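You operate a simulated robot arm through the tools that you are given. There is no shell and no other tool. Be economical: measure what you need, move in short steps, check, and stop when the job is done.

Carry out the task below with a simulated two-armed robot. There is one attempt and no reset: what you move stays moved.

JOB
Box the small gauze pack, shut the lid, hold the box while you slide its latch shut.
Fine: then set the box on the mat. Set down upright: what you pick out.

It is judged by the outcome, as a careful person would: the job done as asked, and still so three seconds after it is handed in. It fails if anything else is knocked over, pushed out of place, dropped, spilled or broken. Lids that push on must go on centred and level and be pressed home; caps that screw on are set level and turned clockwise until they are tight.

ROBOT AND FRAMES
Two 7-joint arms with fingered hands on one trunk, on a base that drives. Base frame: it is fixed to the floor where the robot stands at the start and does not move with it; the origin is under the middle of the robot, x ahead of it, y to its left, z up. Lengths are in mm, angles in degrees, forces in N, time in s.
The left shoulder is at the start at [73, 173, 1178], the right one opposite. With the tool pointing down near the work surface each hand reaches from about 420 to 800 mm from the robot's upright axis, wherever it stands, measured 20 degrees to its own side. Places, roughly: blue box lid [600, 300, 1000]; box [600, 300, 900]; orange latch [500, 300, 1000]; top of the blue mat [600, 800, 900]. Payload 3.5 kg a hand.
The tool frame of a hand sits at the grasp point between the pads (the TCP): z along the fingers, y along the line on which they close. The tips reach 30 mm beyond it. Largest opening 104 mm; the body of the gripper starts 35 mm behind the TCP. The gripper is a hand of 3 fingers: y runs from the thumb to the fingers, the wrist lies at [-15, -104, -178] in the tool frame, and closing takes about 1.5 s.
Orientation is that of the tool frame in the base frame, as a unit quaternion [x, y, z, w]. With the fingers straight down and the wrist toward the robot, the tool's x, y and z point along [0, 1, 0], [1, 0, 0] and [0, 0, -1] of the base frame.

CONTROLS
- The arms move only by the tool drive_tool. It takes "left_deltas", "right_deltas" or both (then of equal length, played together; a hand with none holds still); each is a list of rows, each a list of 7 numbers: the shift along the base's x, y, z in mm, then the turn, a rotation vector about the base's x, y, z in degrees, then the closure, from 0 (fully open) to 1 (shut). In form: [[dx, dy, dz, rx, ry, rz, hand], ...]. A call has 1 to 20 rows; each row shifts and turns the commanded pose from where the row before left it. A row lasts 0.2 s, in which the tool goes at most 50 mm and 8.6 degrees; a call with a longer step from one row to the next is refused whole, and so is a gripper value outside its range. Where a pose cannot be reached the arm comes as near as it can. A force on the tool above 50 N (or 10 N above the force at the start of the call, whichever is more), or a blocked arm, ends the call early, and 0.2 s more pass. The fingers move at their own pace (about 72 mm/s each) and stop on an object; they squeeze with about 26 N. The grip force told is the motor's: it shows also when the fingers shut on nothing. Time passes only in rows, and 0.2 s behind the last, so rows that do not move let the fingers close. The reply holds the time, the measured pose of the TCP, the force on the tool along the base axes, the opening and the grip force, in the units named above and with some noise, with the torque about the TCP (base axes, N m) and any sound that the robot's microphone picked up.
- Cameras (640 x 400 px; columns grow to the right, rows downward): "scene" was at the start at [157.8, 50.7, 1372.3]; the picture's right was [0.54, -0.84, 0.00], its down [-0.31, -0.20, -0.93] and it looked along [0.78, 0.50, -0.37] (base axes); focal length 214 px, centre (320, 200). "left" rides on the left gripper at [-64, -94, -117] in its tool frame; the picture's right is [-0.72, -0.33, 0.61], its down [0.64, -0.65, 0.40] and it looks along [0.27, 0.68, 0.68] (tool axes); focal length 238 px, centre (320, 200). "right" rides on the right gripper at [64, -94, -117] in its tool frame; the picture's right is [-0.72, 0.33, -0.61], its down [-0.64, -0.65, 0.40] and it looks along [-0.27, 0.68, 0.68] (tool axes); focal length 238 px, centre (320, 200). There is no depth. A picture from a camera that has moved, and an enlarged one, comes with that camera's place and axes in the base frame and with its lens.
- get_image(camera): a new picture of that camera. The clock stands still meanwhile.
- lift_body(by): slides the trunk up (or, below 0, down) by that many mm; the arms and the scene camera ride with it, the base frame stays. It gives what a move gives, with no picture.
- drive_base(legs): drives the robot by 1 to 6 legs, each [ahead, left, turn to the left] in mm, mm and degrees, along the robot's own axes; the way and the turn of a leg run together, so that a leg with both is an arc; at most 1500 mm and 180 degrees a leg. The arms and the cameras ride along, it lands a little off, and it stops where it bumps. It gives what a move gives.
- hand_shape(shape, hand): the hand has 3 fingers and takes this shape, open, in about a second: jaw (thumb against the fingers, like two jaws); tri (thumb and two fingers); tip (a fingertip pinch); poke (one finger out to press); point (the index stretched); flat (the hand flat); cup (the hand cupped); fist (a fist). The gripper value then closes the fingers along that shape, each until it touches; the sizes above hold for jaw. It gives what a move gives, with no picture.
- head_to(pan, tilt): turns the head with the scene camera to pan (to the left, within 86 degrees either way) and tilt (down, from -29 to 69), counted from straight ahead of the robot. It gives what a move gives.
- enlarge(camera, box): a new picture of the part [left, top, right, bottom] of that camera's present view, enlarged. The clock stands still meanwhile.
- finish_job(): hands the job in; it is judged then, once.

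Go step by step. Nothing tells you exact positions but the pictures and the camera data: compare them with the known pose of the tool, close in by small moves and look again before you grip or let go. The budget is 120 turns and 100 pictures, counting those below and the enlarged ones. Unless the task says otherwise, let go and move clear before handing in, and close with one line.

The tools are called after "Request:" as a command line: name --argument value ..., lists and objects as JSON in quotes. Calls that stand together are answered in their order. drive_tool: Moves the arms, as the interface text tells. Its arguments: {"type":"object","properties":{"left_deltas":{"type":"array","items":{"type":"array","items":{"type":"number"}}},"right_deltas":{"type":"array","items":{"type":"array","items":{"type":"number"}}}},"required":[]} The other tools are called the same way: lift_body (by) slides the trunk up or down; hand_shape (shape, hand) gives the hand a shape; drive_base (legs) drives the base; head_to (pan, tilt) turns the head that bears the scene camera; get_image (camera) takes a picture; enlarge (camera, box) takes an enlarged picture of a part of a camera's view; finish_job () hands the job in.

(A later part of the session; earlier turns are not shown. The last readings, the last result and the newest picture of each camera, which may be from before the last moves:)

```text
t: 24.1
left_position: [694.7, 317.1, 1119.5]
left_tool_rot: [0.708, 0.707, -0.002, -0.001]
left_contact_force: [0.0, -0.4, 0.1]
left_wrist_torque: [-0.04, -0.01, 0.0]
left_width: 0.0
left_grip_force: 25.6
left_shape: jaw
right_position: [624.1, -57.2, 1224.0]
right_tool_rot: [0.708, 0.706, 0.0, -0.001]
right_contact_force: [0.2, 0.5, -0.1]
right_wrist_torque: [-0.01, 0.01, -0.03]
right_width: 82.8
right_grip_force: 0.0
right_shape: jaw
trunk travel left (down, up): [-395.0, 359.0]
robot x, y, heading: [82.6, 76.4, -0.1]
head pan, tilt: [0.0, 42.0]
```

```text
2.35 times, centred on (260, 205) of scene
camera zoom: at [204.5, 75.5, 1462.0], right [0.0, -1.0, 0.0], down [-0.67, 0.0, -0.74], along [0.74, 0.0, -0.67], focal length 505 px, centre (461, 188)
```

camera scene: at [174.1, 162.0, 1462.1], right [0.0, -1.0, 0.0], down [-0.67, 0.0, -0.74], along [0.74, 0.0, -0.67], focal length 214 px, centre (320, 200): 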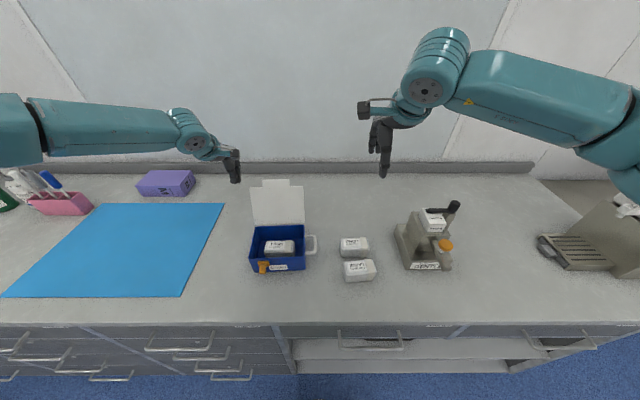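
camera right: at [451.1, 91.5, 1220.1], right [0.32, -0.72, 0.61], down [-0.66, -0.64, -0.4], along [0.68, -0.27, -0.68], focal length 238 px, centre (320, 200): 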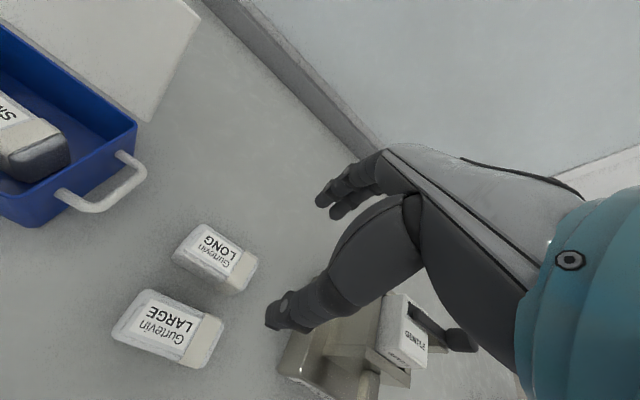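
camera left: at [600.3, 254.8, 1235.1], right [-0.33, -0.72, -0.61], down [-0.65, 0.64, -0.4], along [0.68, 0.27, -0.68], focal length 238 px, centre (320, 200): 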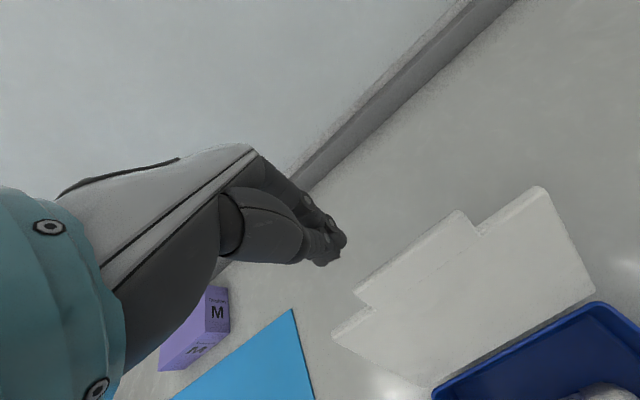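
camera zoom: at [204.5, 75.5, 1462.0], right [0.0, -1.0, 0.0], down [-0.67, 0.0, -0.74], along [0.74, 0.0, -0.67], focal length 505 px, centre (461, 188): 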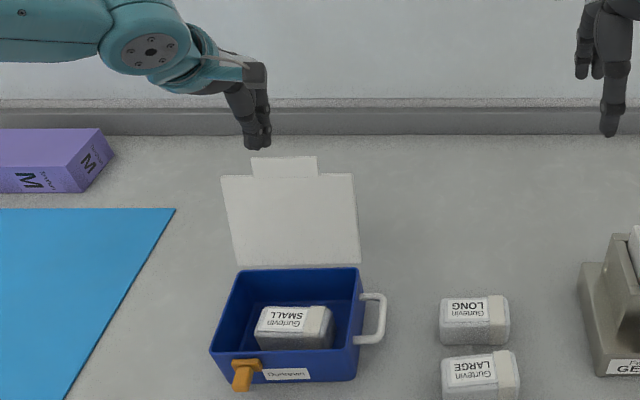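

Reach is fine here: the fingertips are behind the lid near the tab's left end. I'll dip down and pull toward the robot.

Request:
drive_tool --left_deltas '[[0, -15, -15, 0, 0, 0, 1], [0, -10, -10, 0, 0, 0, 1]]'

Request:
drive_tool --left_deltas '[[-15, 0, 0, 0, 0, 0, 1], [-12, 0, 0, 0, 0, 0, 1], [-12, 0, 0, 0, 0, 0, 1]]'

Request:
enlarge --camera "scene" --box '[180, 120, 340, 290]'

Request:
get_image --camera "left"

```text
t: 24.7
left_position: [693.8, 293.7, 1093.1]
left_tool_rot: [0.708, 0.706, -0.002, -0.001]
left_contact_force: [-0.4, 0.1, 0.5]
left_wrist_torque: [0.04, -0.02, 0.0]
left_width: 0.1
left_grip_force: 25.5
left_shape: jaw
right_position: [624.2, -57.5, 1223.6]
right_tool_rot: [0.708, 0.706, 0.001, 0.0]
right_contact_force: [-0.3, 0.3, -0.5]
right_wrist_torque: [0.02, -0.02, -0.01]
right_width: 82.8
right_grip_force: 0.0
right_shape: jaw
trunk travel left (down, up): [-395.0, 359.0]
robot x, y, heading: [79.4, 75.7, -0.2]
head pan, tilt: [0.0, 42.0]
```

```text
t: 25.5
left_position: [654.6, 293.6, 1091.7]
left_tool_rot: [0.708, 0.707, -0.002, 0.0]
left_contact_force: [0.1, 0.6, -1.0]
left_wrist_torque: [0.01, 0.0, -0.01]
left_width: 0.0
left_grip_force: 26.5
left_shape: jaw
right_position: [624.6, -57.7, 1223.4]
right_tool_rot: [0.708, 0.706, 0.001, -0.001]
right_contact_force: [0.2, -0.2, -0.5]
right_wrist_torque: [0.04, -0.01, 0.02]
right_width: 82.6
right_grip_force: 0.1
right_shape: jaw
trunk travel left (down, up): [-395.0, 359.0]
robot x, y, heading: [80.5, 79.0, -0.2]
head pan, tilt: [0.0, 42.0]
```

```text
2.35 times, centred on (260, 205) of scene
camera zoom: at [204.0, 75.7, 1462.1], right [0.0, -1.0, 0.0], down [-0.67, 0.0, -0.74], along [0.74, 0.0, -0.67], focal length 505 px, centre (461, 188)
```

zoom: 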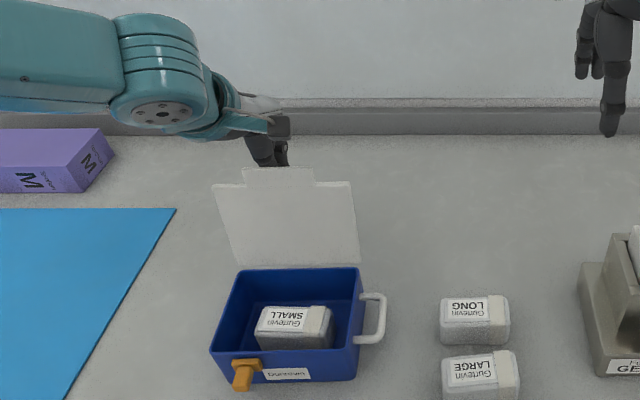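

```text
62 pictures are left
camera left: at [559.9, 229.9, 1208.6], right [-0.33, -0.72, -0.61], down [-0.65, 0.64, -0.4], along [0.68, 0.27, -0.68], focal length 238 px, centre (320, 200)
```

left: 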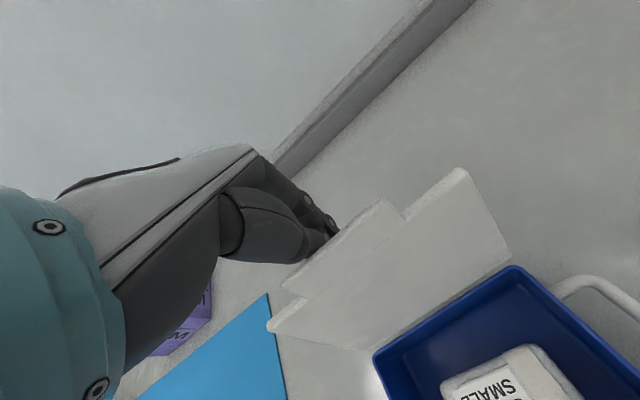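

Request:
drive_tool --left_deltas '[[-12, 0, 0, 0, 0, 0, 1], [-12, 0, 0, 0, 0, 0, 1], [-12, 0, 0, 0, 0, 0, 1], [-10, 0, 0, 0, 0, 0, 1], [-10, 0, 0, 0, 0, 0, 1]]'

Request:
enlarge --camera "scene" --box '[180, 120, 340, 290]'

```text
t: 26.7
left_position: [599.6, 293.3, 1092.6]
left_tool_rot: [0.708, 0.707, -0.001, 0.001]
left_contact_force: [0.2, -0.1, 0.9]
left_wrist_torque: [-0.02, -0.01, -0.03]
left_width: 0.0
left_grip_force: 26.3
left_shape: jaw
right_position: [624.7, -56.7, 1225.4]
right_tool_rot: [0.707, 0.707, 0.001, 0.0]
right_contact_force: [0.5, 0.3, -0.3]
right_wrist_torque: [0.01, 0.02, 0.0]
right_width: 83.0
right_grip_force: 0.0
right_shape: jaw
trunk travel left (down, up): [-395.0, 359.0]
robot x, y, heading: [80.8, 76.4, -0.3]
head pan, tilt: [0.0, 42.0]
```

```text
2.35 times, centred on (260, 205) of scene
camera zoom: at [204.1, 75.7, 1462.1], right [0.0, -1.0, 0.0], down [-0.67, 0.0, -0.74], along [0.74, 0.0, -0.67], focal length 505 px, centre (461, 188)
```

zoom: 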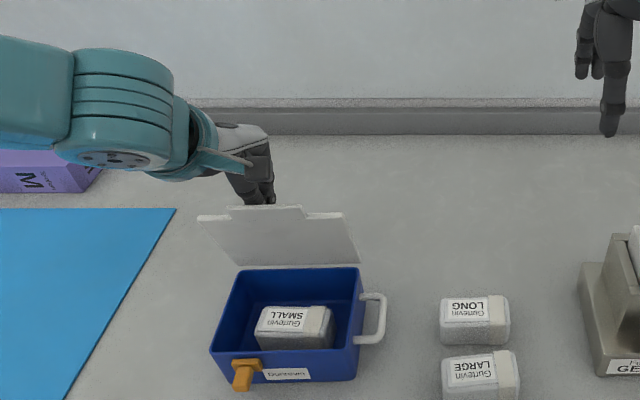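

Request:
drive_tool --left_deltas '[[-12, 0, -4, 0, 0, 0, 1], [-12, 0, -6, 0, 0, 0, 1], [-12, 0, -8, 0, 0, 0, 1], [-10, 0, -10, 0, 0, 0, 1]]'

Request:
enlarge --camera "scene" --box '[180, 120, 340, 290]'

Request:
get_image --camera "left"

```text
t: 27.7
left_position: [552.1, 293.4, 1065.8]
left_tool_rot: [0.708, 0.706, -0.002, 0.0]
left_contact_force: [-0.9, 1.2, 0.6]
left_wrist_torque: [-0.03, 0.03, 0.02]
left_width: 0.0
left_grip_force: 25.8
left_shape: jaw
right_position: [624.8, -56.7, 1223.8]
right_tool_rot: [0.708, 0.706, 0.001, -0.001]
right_contact_force: [0.5, -0.4, 0.6]
right_wrist_torque: [0.02, 0.01, 0.0]
right_width: 82.7
right_grip_force: 0.0
right_shape: jaw
trunk travel left (down, up): [-395.0, 359.0]
robot x, y, heading: [79.9, 79.4, -0.4]
head pan, tilt: [0.0, 42.0]
```

```text
2.35 times, centred on (260, 205) of scene
camera zoom: at [204.4, 75.7, 1462.1], right [0.0, -1.0, 0.0], down [-0.67, 0.0, -0.74], along [0.74, 0.0, -0.67], focal length 505 px, centre (461, 188)
```

zoom: 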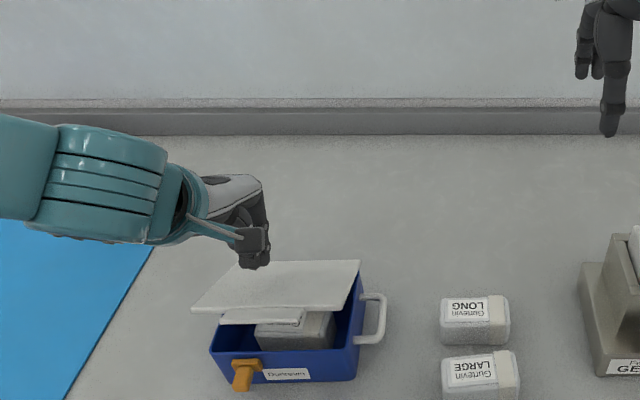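

```text
59 pictures are left
camera left: at [458.6, 230.4, 1182.6], right [-0.33, -0.72, -0.61], down [-0.65, 0.64, -0.4], along [0.68, 0.27, -0.68], focal length 238 px, centre (320, 200)
```

left: 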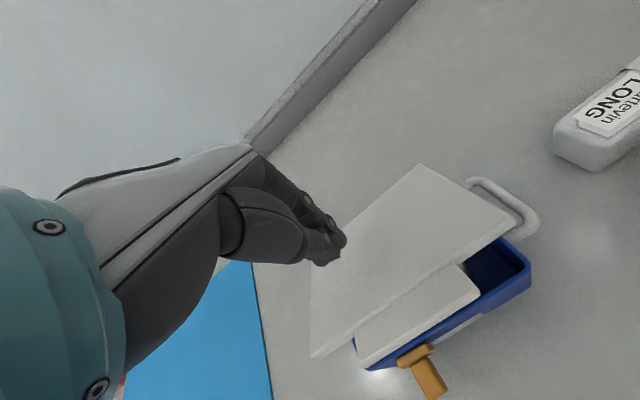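

Request:
drive_tool --left_deltas '[[-8, 0, -12, 0, 0, 0, 1], [-4, 0, -12, 0, 0, 0, 1], [0, 0, -12, 0, 0, 0, 1], [0, 0, -10, 0, 0, 0, 1]]'

Request:
enlarge --camera "scene" --box '[180, 160, 340, 290]'

```text
t: 28.7
left_position: [543.1, 292.6, 1019.0]
left_tool_rot: [0.708, 0.706, -0.002, 0.0]
left_contact_force: [0.3, 0.3, 0.1]
left_wrist_torque: [-0.01, 0.01, 0.0]
left_width: 0.0
left_grip_force: 26.2
left_shape: jaw
right_position: [625.4, -58.4, 1223.7]
right_tool_rot: [0.708, 0.706, 0.0, 0.0]
right_contact_force: [-0.6, 0.6, 0.4]
right_wrist_torque: [0.02, 0.02, 0.03]
right_width: 83.2
right_grip_force: 0.0
right_shape: jaw
trunk travel left (down, up): [-395.0, 359.0]
robot x, y, heading: [81.0, 76.4, -0.0]
head pan, tilt: [0.0, 42.0]
```

```text
3.08 times, centred on (260, 225) of scene
camera zoom: at [204.5, 75.6, 1462.0], right [0.0, -1.0, 0.0], down [-0.67, 0.0, -0.74], along [0.74, 0.0, -0.67], focal length 660 px, centre (505, 123)
```

zoom: 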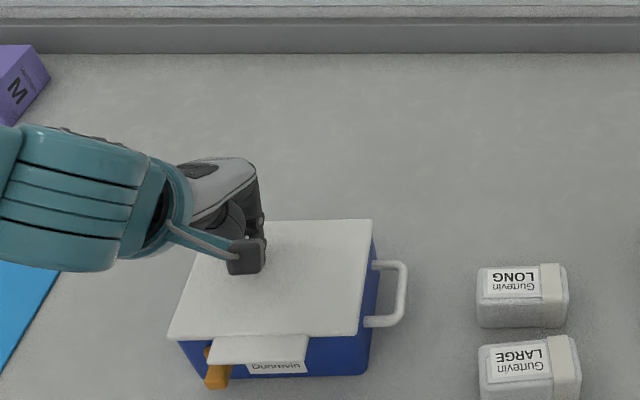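

Request:
drive_tool --left_deltas '[[0, 0, -6, 0, 0, 0, 1], [0, 0, -6, 0, 0, 0, 1]]'

Request:
enlarge --camera "scene" --box '[200, 190, 330, 280]'

Request:
get_image --camera "left"

```text
t: 29.3
left_position: [543.5, 292.4, 1009.6]
left_tool_rot: [0.707, 0.707, 0.0, 0.001]
left_contact_force: [1.6, 0.5, 7.2]
left_wrist_torque: [0.02, -0.04, -0.02]
left_width: 0.2
left_grip_force: 26.0
left_shape: jaw
right_position: [624.2, -57.1, 1224.9]
right_tool_rot: [0.707, 0.707, 0.002, 0.0]
right_contact_force: [0.5, 0.4, -0.1]
right_wrist_torque: [-0.02, 0.05, 0.01]
right_width: 83.1
right_grip_force: 0.0
right_shape: jaw
trunk travel left (down, up): [-395.0, 359.0]
robot x, y, heading: [80.6, 75.9, -0.3]
head pan, tilt: [0.0, 42.0]
```

```text
4.44 times, centred on (265, 235) of scene
camera zoom: at [203.6, 75.5, 1462.3], right [0.0, -1.0, 0.0], down [-0.67, 0.0, -0.74], along [0.74, 0.0, -0.67], focal length 953 px, centre (564, 44)
```

zoom: 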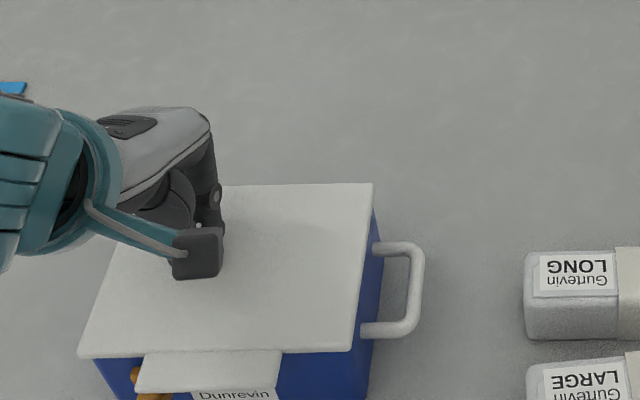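

```text
56 pictures are left
camera left: at [448.3, 229.8, 1126.0], right [-0.33, -0.72, -0.61], down [-0.65, 0.64, -0.41], along [0.69, 0.27, -0.68], focal length 238 px, centre (320, 200)
```

left: 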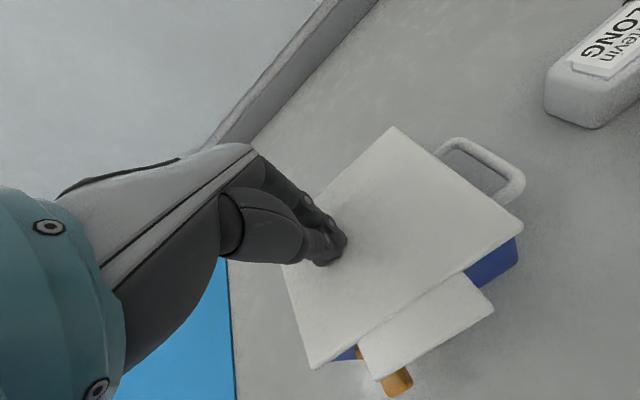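

Request:
drive_tool --left_deltas '[[0, 0, 25, 0, 0, 0, 1], [0, 20, 40, 0, 0, 0, 1], [-40, 20, 10, 0, 0, 0, 1], [-45, 0, 0, 0, 0, 0, 1]]'

Request:
enlarge --camera "left" --box '[300, 100, 640, 400]'

Request:
enlarge --camera "scene" --box '[210, 200, 310, 280]'

```text
t: 30.3
left_position: [457.7, 333.8, 1082.4]
left_tool_rot: [0.708, 0.706, -0.002, -0.001]
left_contact_force: [0.0, -0.3, -0.1]
left_wrist_torque: [-0.01, -0.01, 0.04]
left_width: 0.1
left_grip_force: 25.8
left_shape: jaw
right_position: [624.5, -57.5, 1224.2]
right_tool_rot: [0.708, 0.706, 0.0, -0.001]
right_contact_force: [-0.1, 0.0, 0.0]
right_wrist_torque: [0.01, -0.01, 0.0]
right_width: 82.9
right_grip_force: 0.1
right_shape: jaw
trunk travel left (down, up): [-395.0, 359.0]
robot x, y, heading: [82.4, 77.3, -0.1]
head pan, tilt: [0.0, 42.0]
```

```text
1.33 times, centred on (470, 250) of left
camera zoom: at [362.9, 271.1, 1199.1], right [-0.33, -0.72, -0.61], down [-0.65, 0.64, -0.4], along [0.68, 0.27, -0.68], focal length 318 px, centre (120, 133)
```

zoom: 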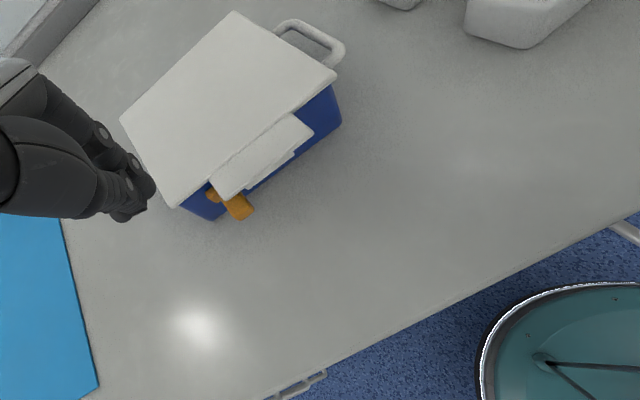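

```text
5.00 times, centred on (260, 240) of scene
camera zoom: at [203.8, 75.5, 1462.1], right [0.0, -1.0, 0.0], down [-0.67, 0.0, -0.74], along [0.74, 0.0, -0.67], focal length 1072 px, centre (620, 0)
```

zoom: 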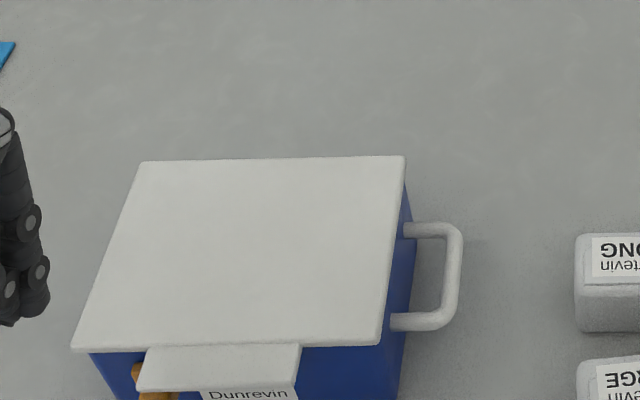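

Request:
drive_tool --left_deltas '[[0, 40, 0, 0, 0, 0, 1], [0, 35, -25, 0, 0, 0, 1], [0, 0, -40, 0, 0, 0, 1], [0, 0, -40, 0, 0, 0, 1]]'

Request:
enlarge --camera "left" --box '[320, 50, 600, 290]'

```text
t: 31.3
left_position: [456.6, 410.2, 974.8]
left_tool_rot: [0.709, 0.706, -0.001, 0.0]
left_contact_force: [0.6, 0.1, 0.2]
left_wrist_torque: [-0.02, 0.01, -0.01]
left_width: 0.0
left_grip_force: 26.5
left_shape: jaw
right_position: [625.2, -56.4, 1223.7]
right_tool_rot: [0.708, 0.707, 0.0, -0.002]
right_contact_force: [0.3, 0.5, 0.4]
right_wrist_torque: [-0.02, 0.01, -0.03]
right_width: 83.0
right_grip_force: 0.2
right_shape: jaw
trunk travel left (down, up): [-395.0, 359.0]
robot x, y, heading: [81.2, 74.4, -0.0]
head pan, tilt: [0.0, 42.0]
```

```text
1.67 times, centred on (460, 170) of left
camera zoom: at [362.9, 345.9, 1092.9], right [-0.33, -0.72, -0.61], down [-0.65, 0.64, -0.4], along [0.68, 0.27, -0.68], focal length 397 px, centre (87, 250)
```

zoom: 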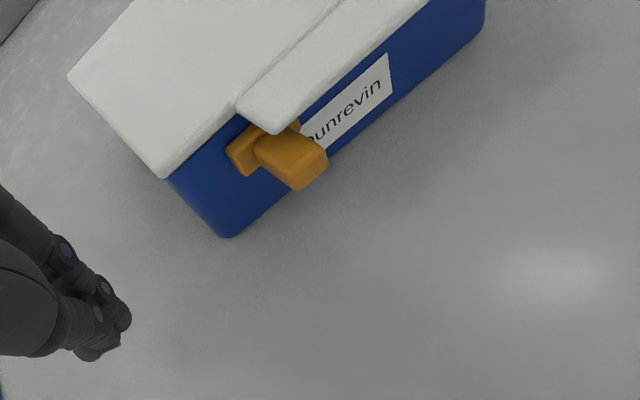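

The lid is down, with its tongue over the front edge and the latch below the tongue's left end. I'll raise the left hand, reposition the base and lower the trunk, then prepare the right hand for the handle.

Request:
drive_tool --left_deltas '[[0, 15, 45, 0, 0, 0, 1], [0, 15, 45, 0, 0, 0, 1], [0, 10, 45, 0, 0, 0, 1], [0, 0, 45, 0, 0, 0, 1]]'

Request:
drive_base --legs '[[-40, 85, 0]]'

Request:
lift_body --by -80

Request:
get_image --camera "scene"

```text
t: 32.3
left_position: [457.5, 447.7, 1158.0]
left_tool_rot: [0.708, 0.706, -0.001, 0.0]
left_contact_force: [-1.0, 0.5, -0.5]
left_wrist_torque: [-0.04, 0.0, -0.01]
left_width: 0.1
left_grip_force: 26.9
left_shape: jaw
right_position: [625.6, -58.1, 1224.8]
right_tool_rot: [0.708, 0.706, 0.001, -0.001]
right_contact_force: [0.2, 0.4, -0.4]
right_wrist_torque: [0.02, -0.01, 0.01]
right_width: 83.0
right_grip_force: 0.1
right_shape: jaw
trunk travel left (down, up): [-395.0, 359.0]
robot x, y, heading: [80.1, 74.8, -0.4]
head pan, tilt: [0.0, 42.0]
```

```text
t: 33.5
left_position: [415.1, 537.4, 1157.2]
left_tool_rot: [0.707, 0.707, -0.002, 0.0]
left_contact_force: [0.4, 0.1, 0.5]
left_wrist_torque: [0.01, 0.0, 0.03]
left_width: 0.0
left_grip_force: 26.0
left_shape: jaw
right_position: [584.8, 32.4, 1224.5]
right_tool_rot: [0.707, 0.707, 0.001, -0.002]
right_contact_force: [0.4, -0.2, 0.9]
right_wrist_torque: [0.01, -0.04, -0.02]
right_width: 83.0
right_grip_force: 0.1
right_shape: jaw
trunk travel left (down, up): [-395.0, 359.0]
robot x, y, heading: [39.8, 167.0, 0.0]
head pan, tilt: [0.0, 42.0]
```

```text
t: 34.6
left_position: [415.7, 536.2, 1078.8]
left_tool_rot: [0.708, 0.707, -0.001, -0.001]
left_contact_force: [0.7, -0.1, 0.2]
left_wrist_torque: [-0.01, -0.04, 0.03]
left_width: 0.0
left_grip_force: 26.2
left_shape: jaw
right_position: [584.7, 32.1, 1144.9]
right_tool_rot: [0.707, 0.707, 0.001, 0.0]
right_contact_force: [0.3, 0.0, -0.5]
right_wrist_torque: [0.01, 0.04, 0.05]
right_width: 82.8
right_grip_force: 0.1
right_shape: jaw
trunk travel left (down, up): [-315.0, 439.0]
robot x, y, heading: [38.8, 169.2, -0.1]
head pan, tilt: [0.0, 42.0]
```

```text
52 pictures are left
camera scene: at [187.6, 164.3, 1381.3], right [0.0, -1.0, 0.0], down [-0.67, 0.0, -0.74], along [0.74, 0.0, -0.67], focal length 214 px, centre (320, 200)
```

scene: 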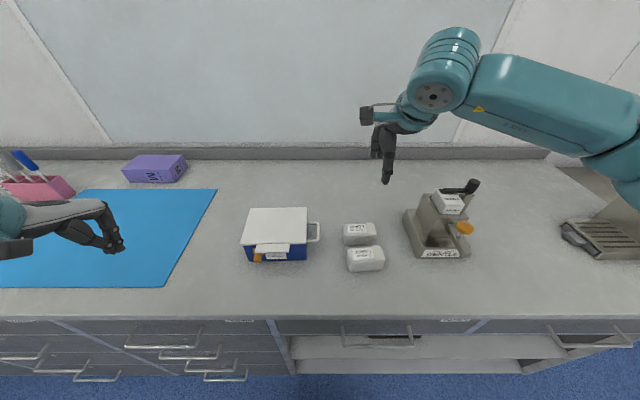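

Request:
enlarge --camera "scene" --box '[230, 195, 340, 275]'

Request:
enlarge --camera "right" --box '[0, 100, 300, 400]'

```text
5.00 times, centred on (285, 235) of scene
camera zoom: at [187.6, 164.3, 1381.3], right [0.0, -1.0, 0.0], down [-0.67, 0.0, -0.74], along [0.74, 0.0, -0.67], focal length 1072 px, centre (495, 25)
```

zoom: 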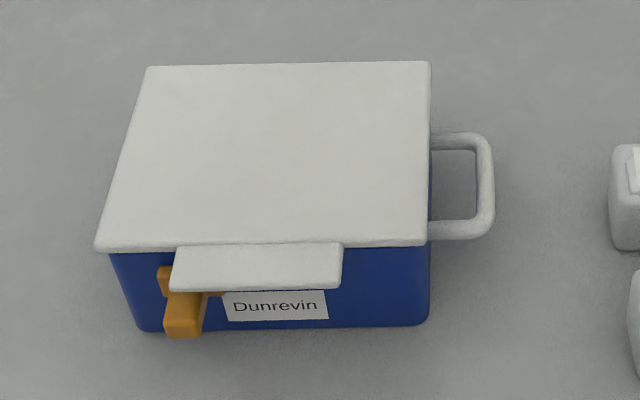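

```text
1.33 times, centred on (150, 250) of right
camera zoom: at [489.8, 95.5, 1261.9], right [0.33, -0.72, 0.61], down [-0.65, -0.64, -0.41], along [0.68, -0.27, -0.68], focal length 318 px, centre (547, 133)
```

zoom: 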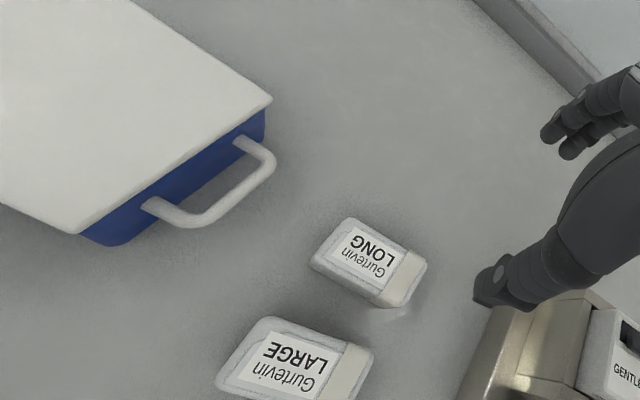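

Request:
drive_tool --right_deltas '[[-3, 8, 0, 0, 0, -8.2, 0.5], [-3, 8, 0, 0, 0, -8.2, 0.6], [-3, 8, 0, 0, 0, -8.2, 0.7], [-3, 8, 0, 0, 0, -8.2, 0.76], [-3, 10, 0, 0, 0, -8.2, 0.76], [-3, 10, 0, 0, 0, -8.2, 0.76], [-3, 10, 0, 0, 0, -8.2, 0.76], [-3, 10, 0, 0, 0, -8.2, 0.76], [-3, 10, -5, 0, 0, -8.2, 0.76], [-3, 10, -10, 0, 0, -8.2, 0.76], [-3, 10, -10, 0, 0, -8.0, 0.76], [-3, 10, -10, 6.67, 0, 0, 0.76], [0, 11, -15, 6.67, 0, 0, 0.76], [0, 10, -15, 6.67, 0, 0, 0.76]]'

Request:
get_image --camera "scene"

Request:
get_image --camera "right"

```text
t: 37.6
left_position: [416.0, 535.7, 1077.6]
left_tool_rot: [0.707, 0.707, -0.002, -0.001]
left_contact_force: [-0.7, -0.6, -0.6]
left_wrist_torque: [-0.01, 0.0, 0.0]
left_width: 0.0
left_grip_force: 26.3
left_shape: jaw
right_position: [549.9, 164.1, 1079.6]
right_tool_rot: [0.985, -0.001, 0.002, -0.175]
right_contact_force: [0.3, 0.4, -0.2]
right_wrist_torque: [0.03, 0.04, -0.01]
right_width: 25.6
right_grip_force: 0.0
right_shape: jaw
trunk travel left (down, up): [-315.0, 439.0]
robot x, y, heading: [39.6, 165.9, -0.2]
head pan, tilt: [0.0, 42.0]
```

```text
49 pictures are left
camera scene: at [188.3, 163.8, 1381.1], right [0.0, -1.0, 0.0], down [-0.67, 0.0, -0.74], along [0.74, 0.0, -0.67], focal length 214 px, centre (320, 200)
```

scene: 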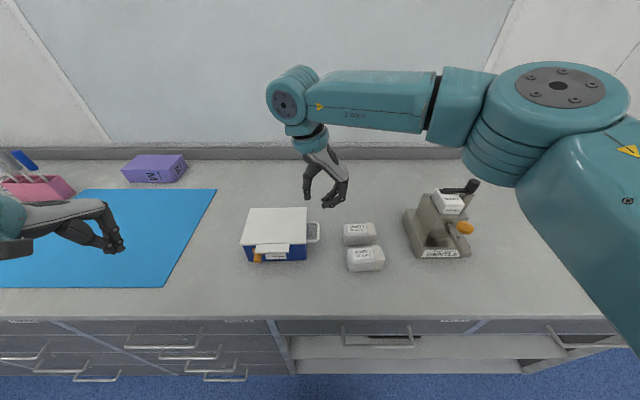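

```text
48 pictures are left
camera right: at [612.2, 211.7, 1222.3], right [-0.72, -0.52, 0.46], down [-0.64, 0.75, -0.16], along [-0.27, -0.41, -0.87], focal length 238 px, centre (320, 200)
```

right: 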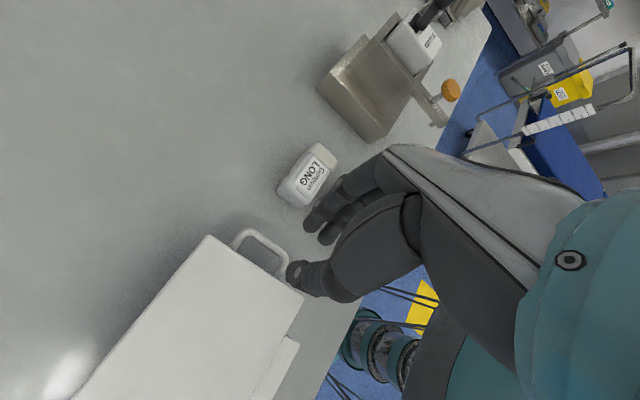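

Request:
drive_tool --right_deltas '[[0, 0, -40, 0, 0, 0, 0.76], [0, 0, -35, 0, 0, 0, 0.76]]'

Request:
enlarge --camera "scene" --box '[240, 150, 400, 280]'

Request:
enlarge --camera "right" --box '[160, 140, 420, 400]'

```text
t: 38.2
left_position: [415.0, 535.8, 1078.4]
left_tool_rot: [0.707, 0.707, -0.001, 0.0]
left_contact_force: [0.0, 0.1, -0.6]
left_wrist_torque: [0.04, 0.02, 0.02]
left_width: 0.2
left_grip_force: 25.5
left_shape: jaw
right_position: [549.7, 165.8, 1004.1]
right_tool_rot: [0.985, -0.001, 0.001, -0.174]
right_contact_force: [-0.2, 0.1, -0.8]
right_wrist_torque: [0.0, 0.01, 0.02]
right_width: 25.5
right_grip_force: 0.1
right_shape: jaw
trunk travel left (down, up): [-315.0, 439.0]
robot x, y, heading: [37.8, 164.3, -0.1]
head pan, tilt: [0.0, 42.0]
```

```text
3.08 times, centred on (320, 215) of scene
camera zoom: at [188.2, 164.6, 1381.1], right [0.0, -1.0, 0.0], down [-0.67, 0.0, -0.74], along [0.74, 0.0, -0.67], focal length 660 px, centre (320, 154)
```

zoom: 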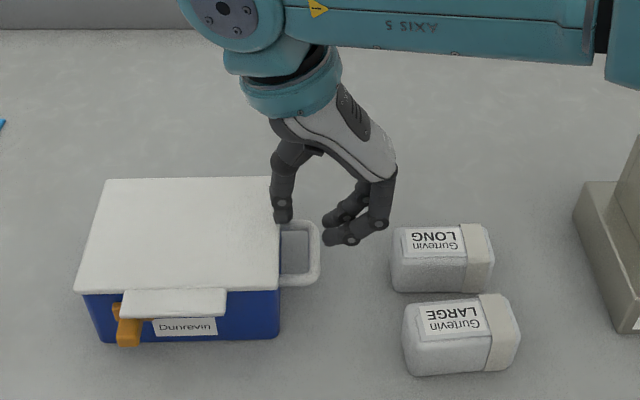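

```text
1.54 times, centred on (290, 270) of right
camera zoom: at [612.7, 214.1, 1146.8], right [-0.72, -0.52, 0.46], down [-0.64, 0.75, -0.16], along [-0.27, -0.41, -0.87], focal length 367 px, centre (366, 92)
```

zoom: 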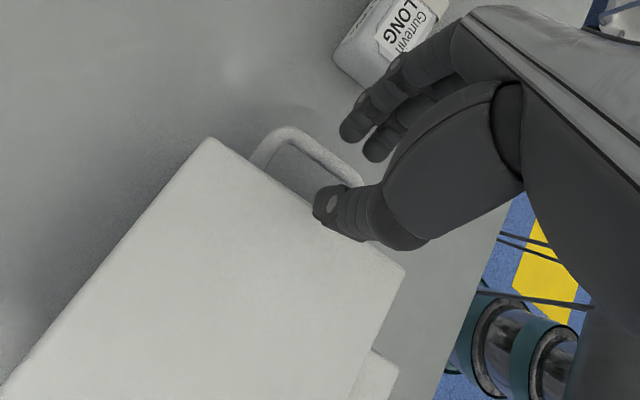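

Request:
drive_tool --right_deltas '[[0, -5, 0, 0, 0, 0, 0.82], [0, 0, -8, 0, 0, 0, 0.82], [0, 0, -6, 0, 0, 0, 0.82]]'

Request:
enlarge --camera "scene" --box '[280, 180, 360, 260]'

Request:
enlarge --camera "right" --box '[200, 180, 360, 340]'

```text
t: 39.0
left_position: [417.0, 538.0, 1076.6]
left_tool_rot: [0.707, 0.707, -0.002, 0.0]
left_contact_force: [0.1, 0.4, -0.5]
left_wrist_torque: [-0.02, -0.01, 0.01]
left_width: 0.0
left_grip_force: 26.0
left_shape: jaw
right_position: [549.1, 161.3, 991.5]
right_tool_rot: [0.985, 0.0, 0.001, -0.173]
right_contact_force: [0.0, 0.2, -1.1]
right_wrist_torque: [-0.05, 0.02, -0.02]
right_width: 19.0
right_grip_force: 0.0
right_shape: jaw
trunk travel left (down, up): [-315.0, 439.0]
robot x, y, heading: [39.7, 163.2, -0.1]
head pan, tilt: [0.0, 42.0]
```

```text
5.00 times, centred on (320, 220) of scene
camera zoom: at [188.1, 164.3, 1381.1], right [0.0, -1.0, 0.0], down [-0.67, 0.0, -0.74], along [0.74, 0.0, -0.67], focal length 1072 px, centre (320, 100)
```

zoom: 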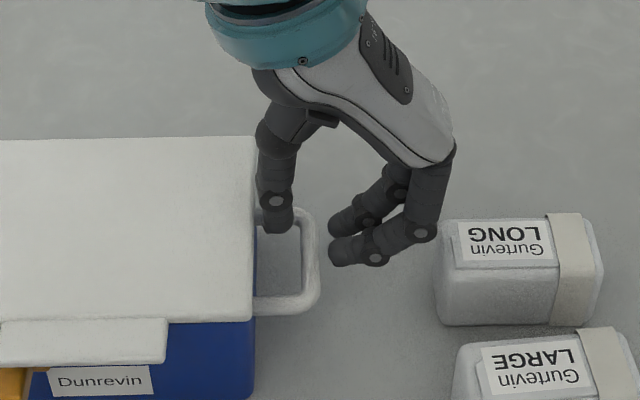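

```text
2.50 times, centred on (280, 260) of right
camera zoom: at [612.3, 208.6, 1133.4], right [-0.72, -0.52, 0.46], down [-0.64, 0.75, -0.16], along [-0.27, -0.41, -0.87], focal length 596 px, centre (420, 50)
```

zoom: 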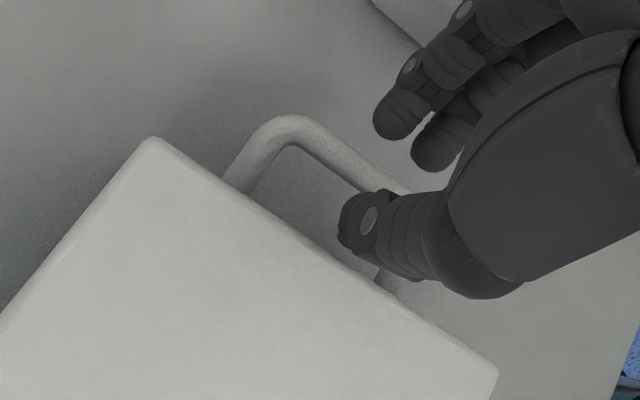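

The finger knuckles would come too close to the LONG pack. So I'll dip the thumb tip into the loop and push the box wall about 55 mm to the left to gain room.

Request:
drive_tool --right_deltas '[[0, 0, -10, 0, 0, 0, 0.82], [0, 8, 0, 0, 0, 0, 0.82], [0, 8, 0, 0, 0, 0, 0.82], [0, 8, 0, 0, 0, 0, 0.82], [0, 8, 0, 0, 0, 0, 0.82]]'

Request:
enlarge --camera "scene" --box '[220, 170, 380, 280]'

```text
t: 40.2
left_position: [416.6, 536.3, 1077.8]
left_tool_rot: [0.707, 0.707, -0.002, -0.001]
left_contact_force: [0.0, 0.1, 0.1]
left_wrist_torque: [0.02, -0.01, 0.01]
left_width: 0.2
left_grip_force: 25.9
left_shape: jaw
right_position: [549.4, 191.2, 979.5]
right_tool_rot: [0.985, 0.0, 0.001, -0.174]
right_contact_force: [-0.8, -0.2, -0.3]
right_wrist_torque: [0.04, 0.02, 0.02]
right_width: 18.7
right_grip_force: 0.2
right_shape: jaw
trunk travel left (down, up): [-315.0, 439.0]
robot x, y, heading: [37.5, 162.9, -0.2]
head pan, tilt: [0.0, 42.0]
```

```text
3.64 times, centred on (300, 225) of scene
camera zoom: at [188.0, 164.4, 1381.2], right [0.0, -1.0, 0.0], down [-0.67, 0.0, -0.74], along [0.74, 0.0, -0.67], focal length 780 px, centre (393, 109)
```

zoom: 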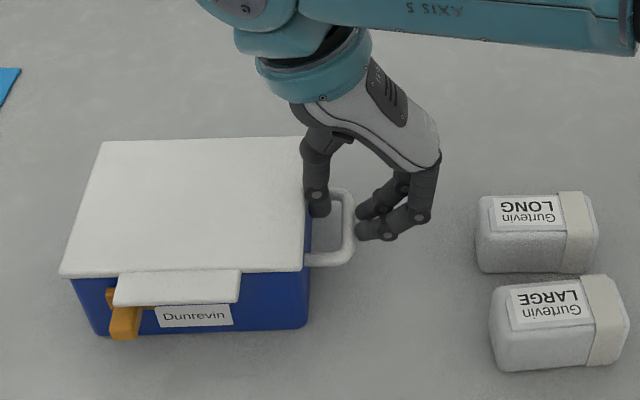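

Request:
drive_tool --right_deltas '[[0, 8, 0, 0, 0, 0, 0.82], [0, 8, 0, 0, 0, 0, 0.82], [0, 8, 0, 0, 0, 0, 0.82], [0, 8, 0, 0, 0, 0, 0.82], [0, 5, 0, 0, 0, 0, 0.82], [0, -8, 0, 0, 0, 0, 0.82]]'

Request:
enlarge --camera "scene" --box '[220, 180, 340, 280]'

Request:
enlarge --camera "right" --box '[200, 180, 360, 340]'

```text
t: 41.6
left_position: [414.9, 536.2, 1078.3]
left_tool_rot: [0.707, 0.707, -0.001, -0.001]
left_contact_force: [0.4, -0.1, 0.5]
left_wrist_torque: [0.0, -0.01, 0.02]
left_width: 0.0
left_grip_force: 26.0
left_shape: jaw
right_position: [548.4, 220.7, 978.0]
right_tool_rot: [0.985, 0.001, 0.0, -0.174]
right_contact_force: [0.0, 0.5, 0.6]
right_wrist_torque: [0.03, -0.01, 0.0]
right_width: 18.8
right_grip_force: 0.1
right_shape: jaw
trunk travel left (down, up): [-315.0, 439.0]
robot x, y, heading: [37.0, 164.1, -0.0]
head pan, tilt: [0.0, 42.0]
```

```text
4.00 times, centred on (280, 230) of scene
camera zoom: at [188.2, 164.0, 1381.1], right [0.0, -1.0, 0.0], down [-0.67, 0.0, -0.74], along [0.74, 0.0, -0.67], focal length 858 px, centre (480, 80)
```

zoom: 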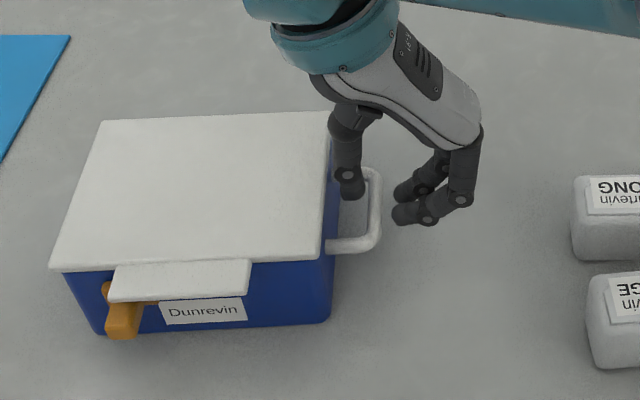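

```text
2.50 times, centred on (280, 260) of right
camera zoom: at [611.6, 268.8, 1121.8], right [-0.72, -0.52, 0.46], down [-0.64, 0.75, -0.16], along [-0.27, -0.41, -0.87], focal length 596 px, centre (420, 50)
```

zoom: 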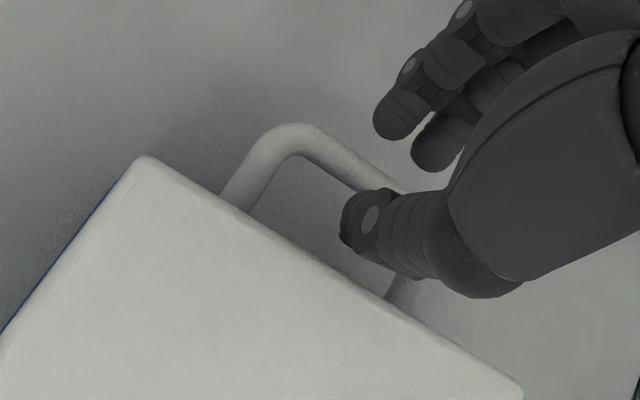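

Request:
drive_tool --right_deltas '[[0, 0, -10, 0, 0, 0, 0.82], [0, 0, -10, 0, 0, 0, 0.82]]'

Request:
enlarge --camera "scene" --box '[260, 190, 340, 270]'

Request:
enlarge --camera "right" --box '[200, 180, 360, 340]'

```text
t: 42.2
left_position: [416.9, 536.5, 1077.9]
left_tool_rot: [0.708, 0.707, -0.002, -0.001]
left_contact_force: [-0.4, -0.2, 0.2]
left_wrist_torque: [0.02, 0.0, -0.01]
left_width: 0.0
left_grip_force: 25.9
left_shape: jaw
right_position: [549.3, 219.1, 960.3]
right_tool_rot: [0.985, 0.001, 0.001, -0.173]
right_contact_force: [-0.2, 1.2, 0.2]
right_wrist_torque: [0.02, -0.03, -0.04]
right_width: 18.9
right_grip_force: 0.0
right_shape: jaw
trunk travel left (down, up): [-315.0, 439.0]
robot x, y, heading: [38.9, 165.3, -0.3]
head pan, tilt: [0.0, 42.0]
```

```text
5.00 times, centred on (300, 230) of scene
camera zoom: at [188.0, 164.7, 1381.2], right [0.0, -1.0, 0.0], down [-0.67, 0.0, -0.74], along [0.74, 0.0, -0.67], focal length 1072 px, centre (420, 50)
```

zoom: 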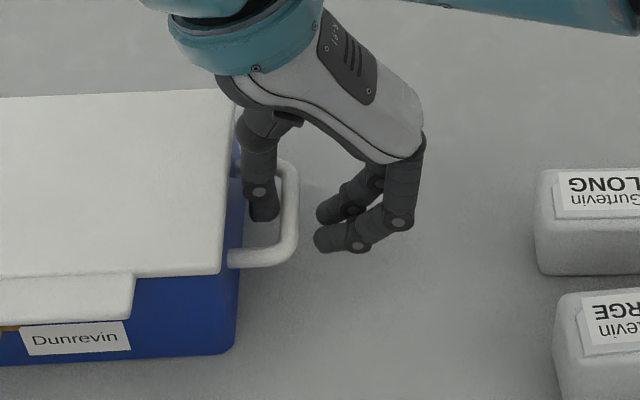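

```text
2.50 times, centred on (280, 260) of right
camera zoom: at [612.4, 268.4, 1103.2], right [-0.72, -0.52, 0.46], down [-0.64, 0.75, -0.16], along [-0.27, -0.41, -0.87], focal length 596 px, centre (420, 50)
```

zoom: 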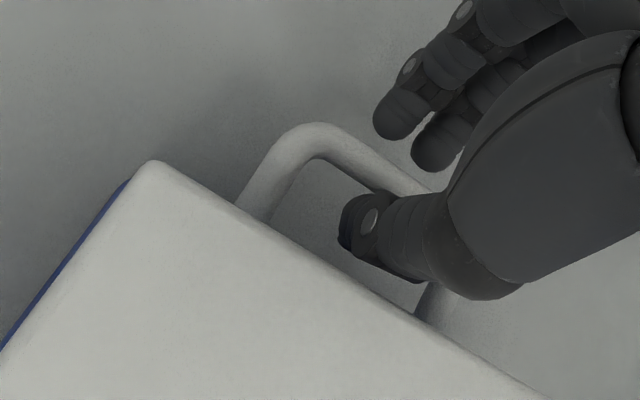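

Request:
drive_tool --right_deltas '[[0, 0, -7, 0, 0, 0, 0.82], [0, 0, 0, 0, 0, 0, 0.9], [0, 0, 0, 0, 0, 0, 1], [0, 0, 0, 0, 0, 0, 1], [0, 0, 0, 0, 0, 0, 1], [0, 0, 0, 0, 0, 0, 1]]'

Request:
enlarge --camera "scene" --box '[220, 180, 340, 280]'

Request:
enlarge --camera "right" --box '[200, 180, 360, 340]'

```text
t: 43.6
left_position: [416.2, 537.0, 1077.5]
left_tool_rot: [0.707, 0.707, -0.002, -0.001]
left_contact_force: [0.7, -0.8, 0.1]
left_wrist_torque: [-0.01, -0.01, 0.01]
left_width: 0.0
left_grip_force: 26.3
left_shape: jaw
right_position: [549.1, 220.7, 953.6]
right_tool_rot: [0.985, 0.0, 0.001, -0.174]
right_contact_force: [-0.1, 1.0, 0.7]
right_wrist_torque: [-0.06, 0.01, -0.04]
right_width: 1.5
right_grip_force: 25.6
right_shape: jaw
trunk travel left (down, up): [-315.0, 439.0]
robot x, y, heading: [41.0, 163.4, -0.1]
head pan, tilt: [0.0, 42.0]
```

```text
4.00 times, centred on (280, 230) of scene
camera zoom: at [188.2, 164.5, 1381.1], right [0.0, -1.0, 0.0], down [-0.67, 0.0, -0.74], along [0.74, 0.0, -0.67], focal length 858 px, centre (480, 80)
```

zoom: 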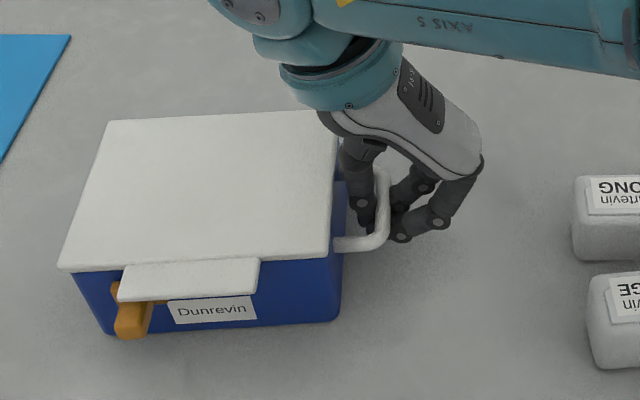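

```text
2.50 times, centred on (280, 260) of right
camera zoom: at [612.2, 268.8, 1095.8], right [-0.72, -0.52, 0.46], down [-0.64, 0.75, -0.16], along [-0.27, -0.41, -0.87], focal length 596 px, centre (420, 50)
```

zoom: 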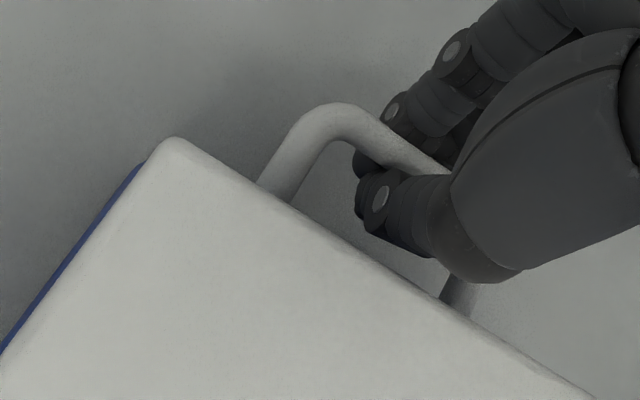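

Request:
enlarge --camera "scene" --box '[300, 205, 350, 245]'

Request:
enlarge --camera "right" --box '[270, 210, 340, 280]'

```text
10.00 times, centred on (325, 225) of scene
camera zoom: at [188.2, 164.5, 1381.1], right [0.0, -1.0, 0.0], down [-0.67, 0.0, -0.74], along [0.74, 0.0, -0.67], focal length 2145 px, centre (270, -50)
```

zoom: 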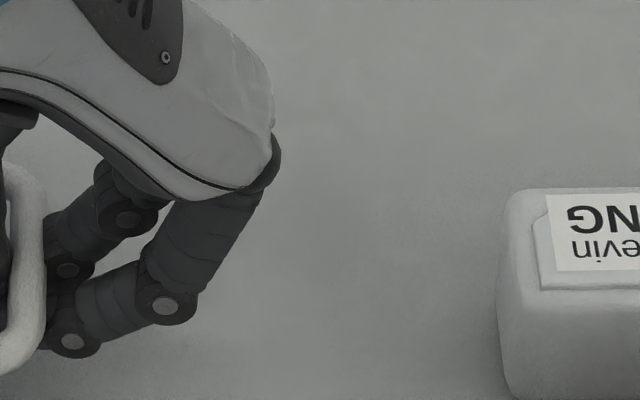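

```text
5.71 times, centred on (305, 245) of right
camera zoom: at [612.2, 268.8, 1095.8], right [-0.72, -0.52, 0.46], down [-0.64, 0.75, -0.16], along [-0.27, -0.41, -0.87], focal length 1362 px, centre (406, -57)
```

zoom: 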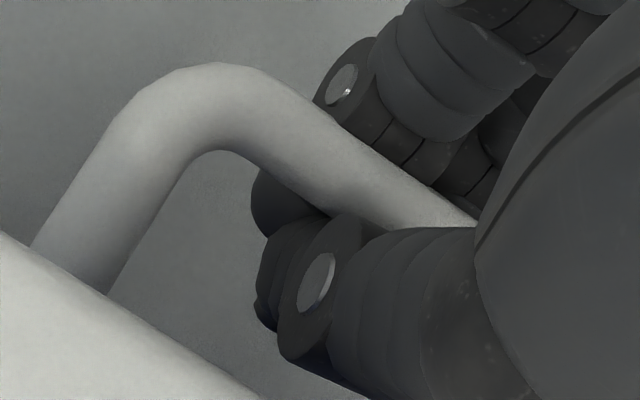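

Request:
drive_tool --right_deltas '[[0, 0, 0, 0, 0, 0, 0.82], [0, 0, 0, 0, 0, 0, 0.8], [0, 3, 3, 0, 0, 0, 0.8], [0, 3, 3, 0, 0, 0, 0.8], [0, 0, 0, 0, 0, 0, 0.9], [0, 0, 0, 0, 0, 0, 1], [0, 0, 0, 0, 0, 0, 1], [0, 0, 0, 0, 0, 0, 1]]'

Request:
enlarge --camera "right" --box '[240, 200, 340, 300]'

```text
t: 45.5
left_position: [416.3, 536.6, 1077.1]
left_tool_rot: [0.707, 0.707, -0.002, 0.0]
left_contact_force: [0.1, 0.3, 0.1]
left_wrist_torque: [-0.01, -0.01, 0.01]
left_width: 0.2
left_grip_force: 25.8
left_shape: jaw
right_position: [548.4, 226.4, 958.6]
right_tool_rot: [0.985, 0.0, 0.001, -0.174]
right_contact_force: [0.3, 1.2, -0.1]
right_wrist_torque: [0.0, 0.0, 0.02]
right_width: 3.5
right_grip_force: 25.7
right_shape: jaw
trunk travel left (down, up): [-315.0, 439.0]
robot x, y, heading: [39.6, 169.1, -0.1]
head pan, tilt: [0.0, 42.0]
```

```text
4.00 times, centred on (290, 250) of right
camera zoom: at [611.8, 274.9, 1101.2], right [-0.72, -0.52, 0.46], down [-0.64, 0.75, -0.16], along [-0.27, -0.41, -0.87], focal length 953 px, centre (440, 0)
```

zoom: 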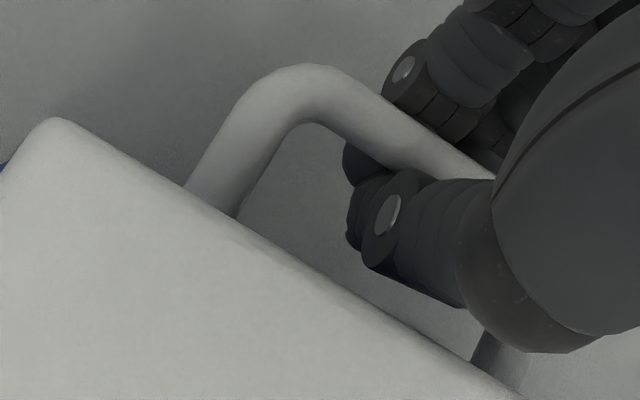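

Request:
enlarge --camera "scene" --box '[220, 225, 290, 275]'

Request:
enlarge --camera "left" --box '[440, 0, 640, 200]'

```text
8.00 times, centred on (255, 250) of scene
camera zoom: at [188.2, 164.5, 1381.1], right [0.0, -1.0, 0.0], down [-0.67, 0.0, -0.74], along [0.74, 0.0, -0.67], focal length 1716 px, centre (840, -200)
```

zoom: 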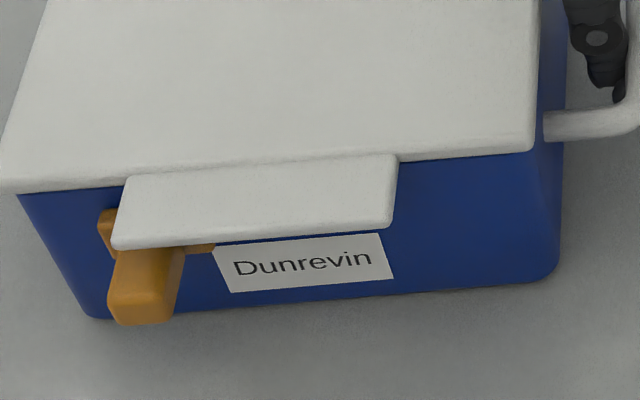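

```text
2.00 times, centred on (540, 100) of left
camera zoom: at [322.0, 472.9, 1194.7], right [-0.33, -0.72, -0.61], down [-0.65, 0.64, -0.4], along [0.68, 0.27, -0.68], focal length 477 px, centre (-120, 400)
```

zoom: 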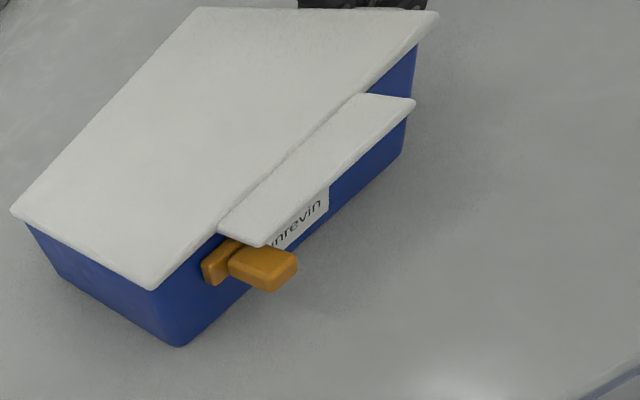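

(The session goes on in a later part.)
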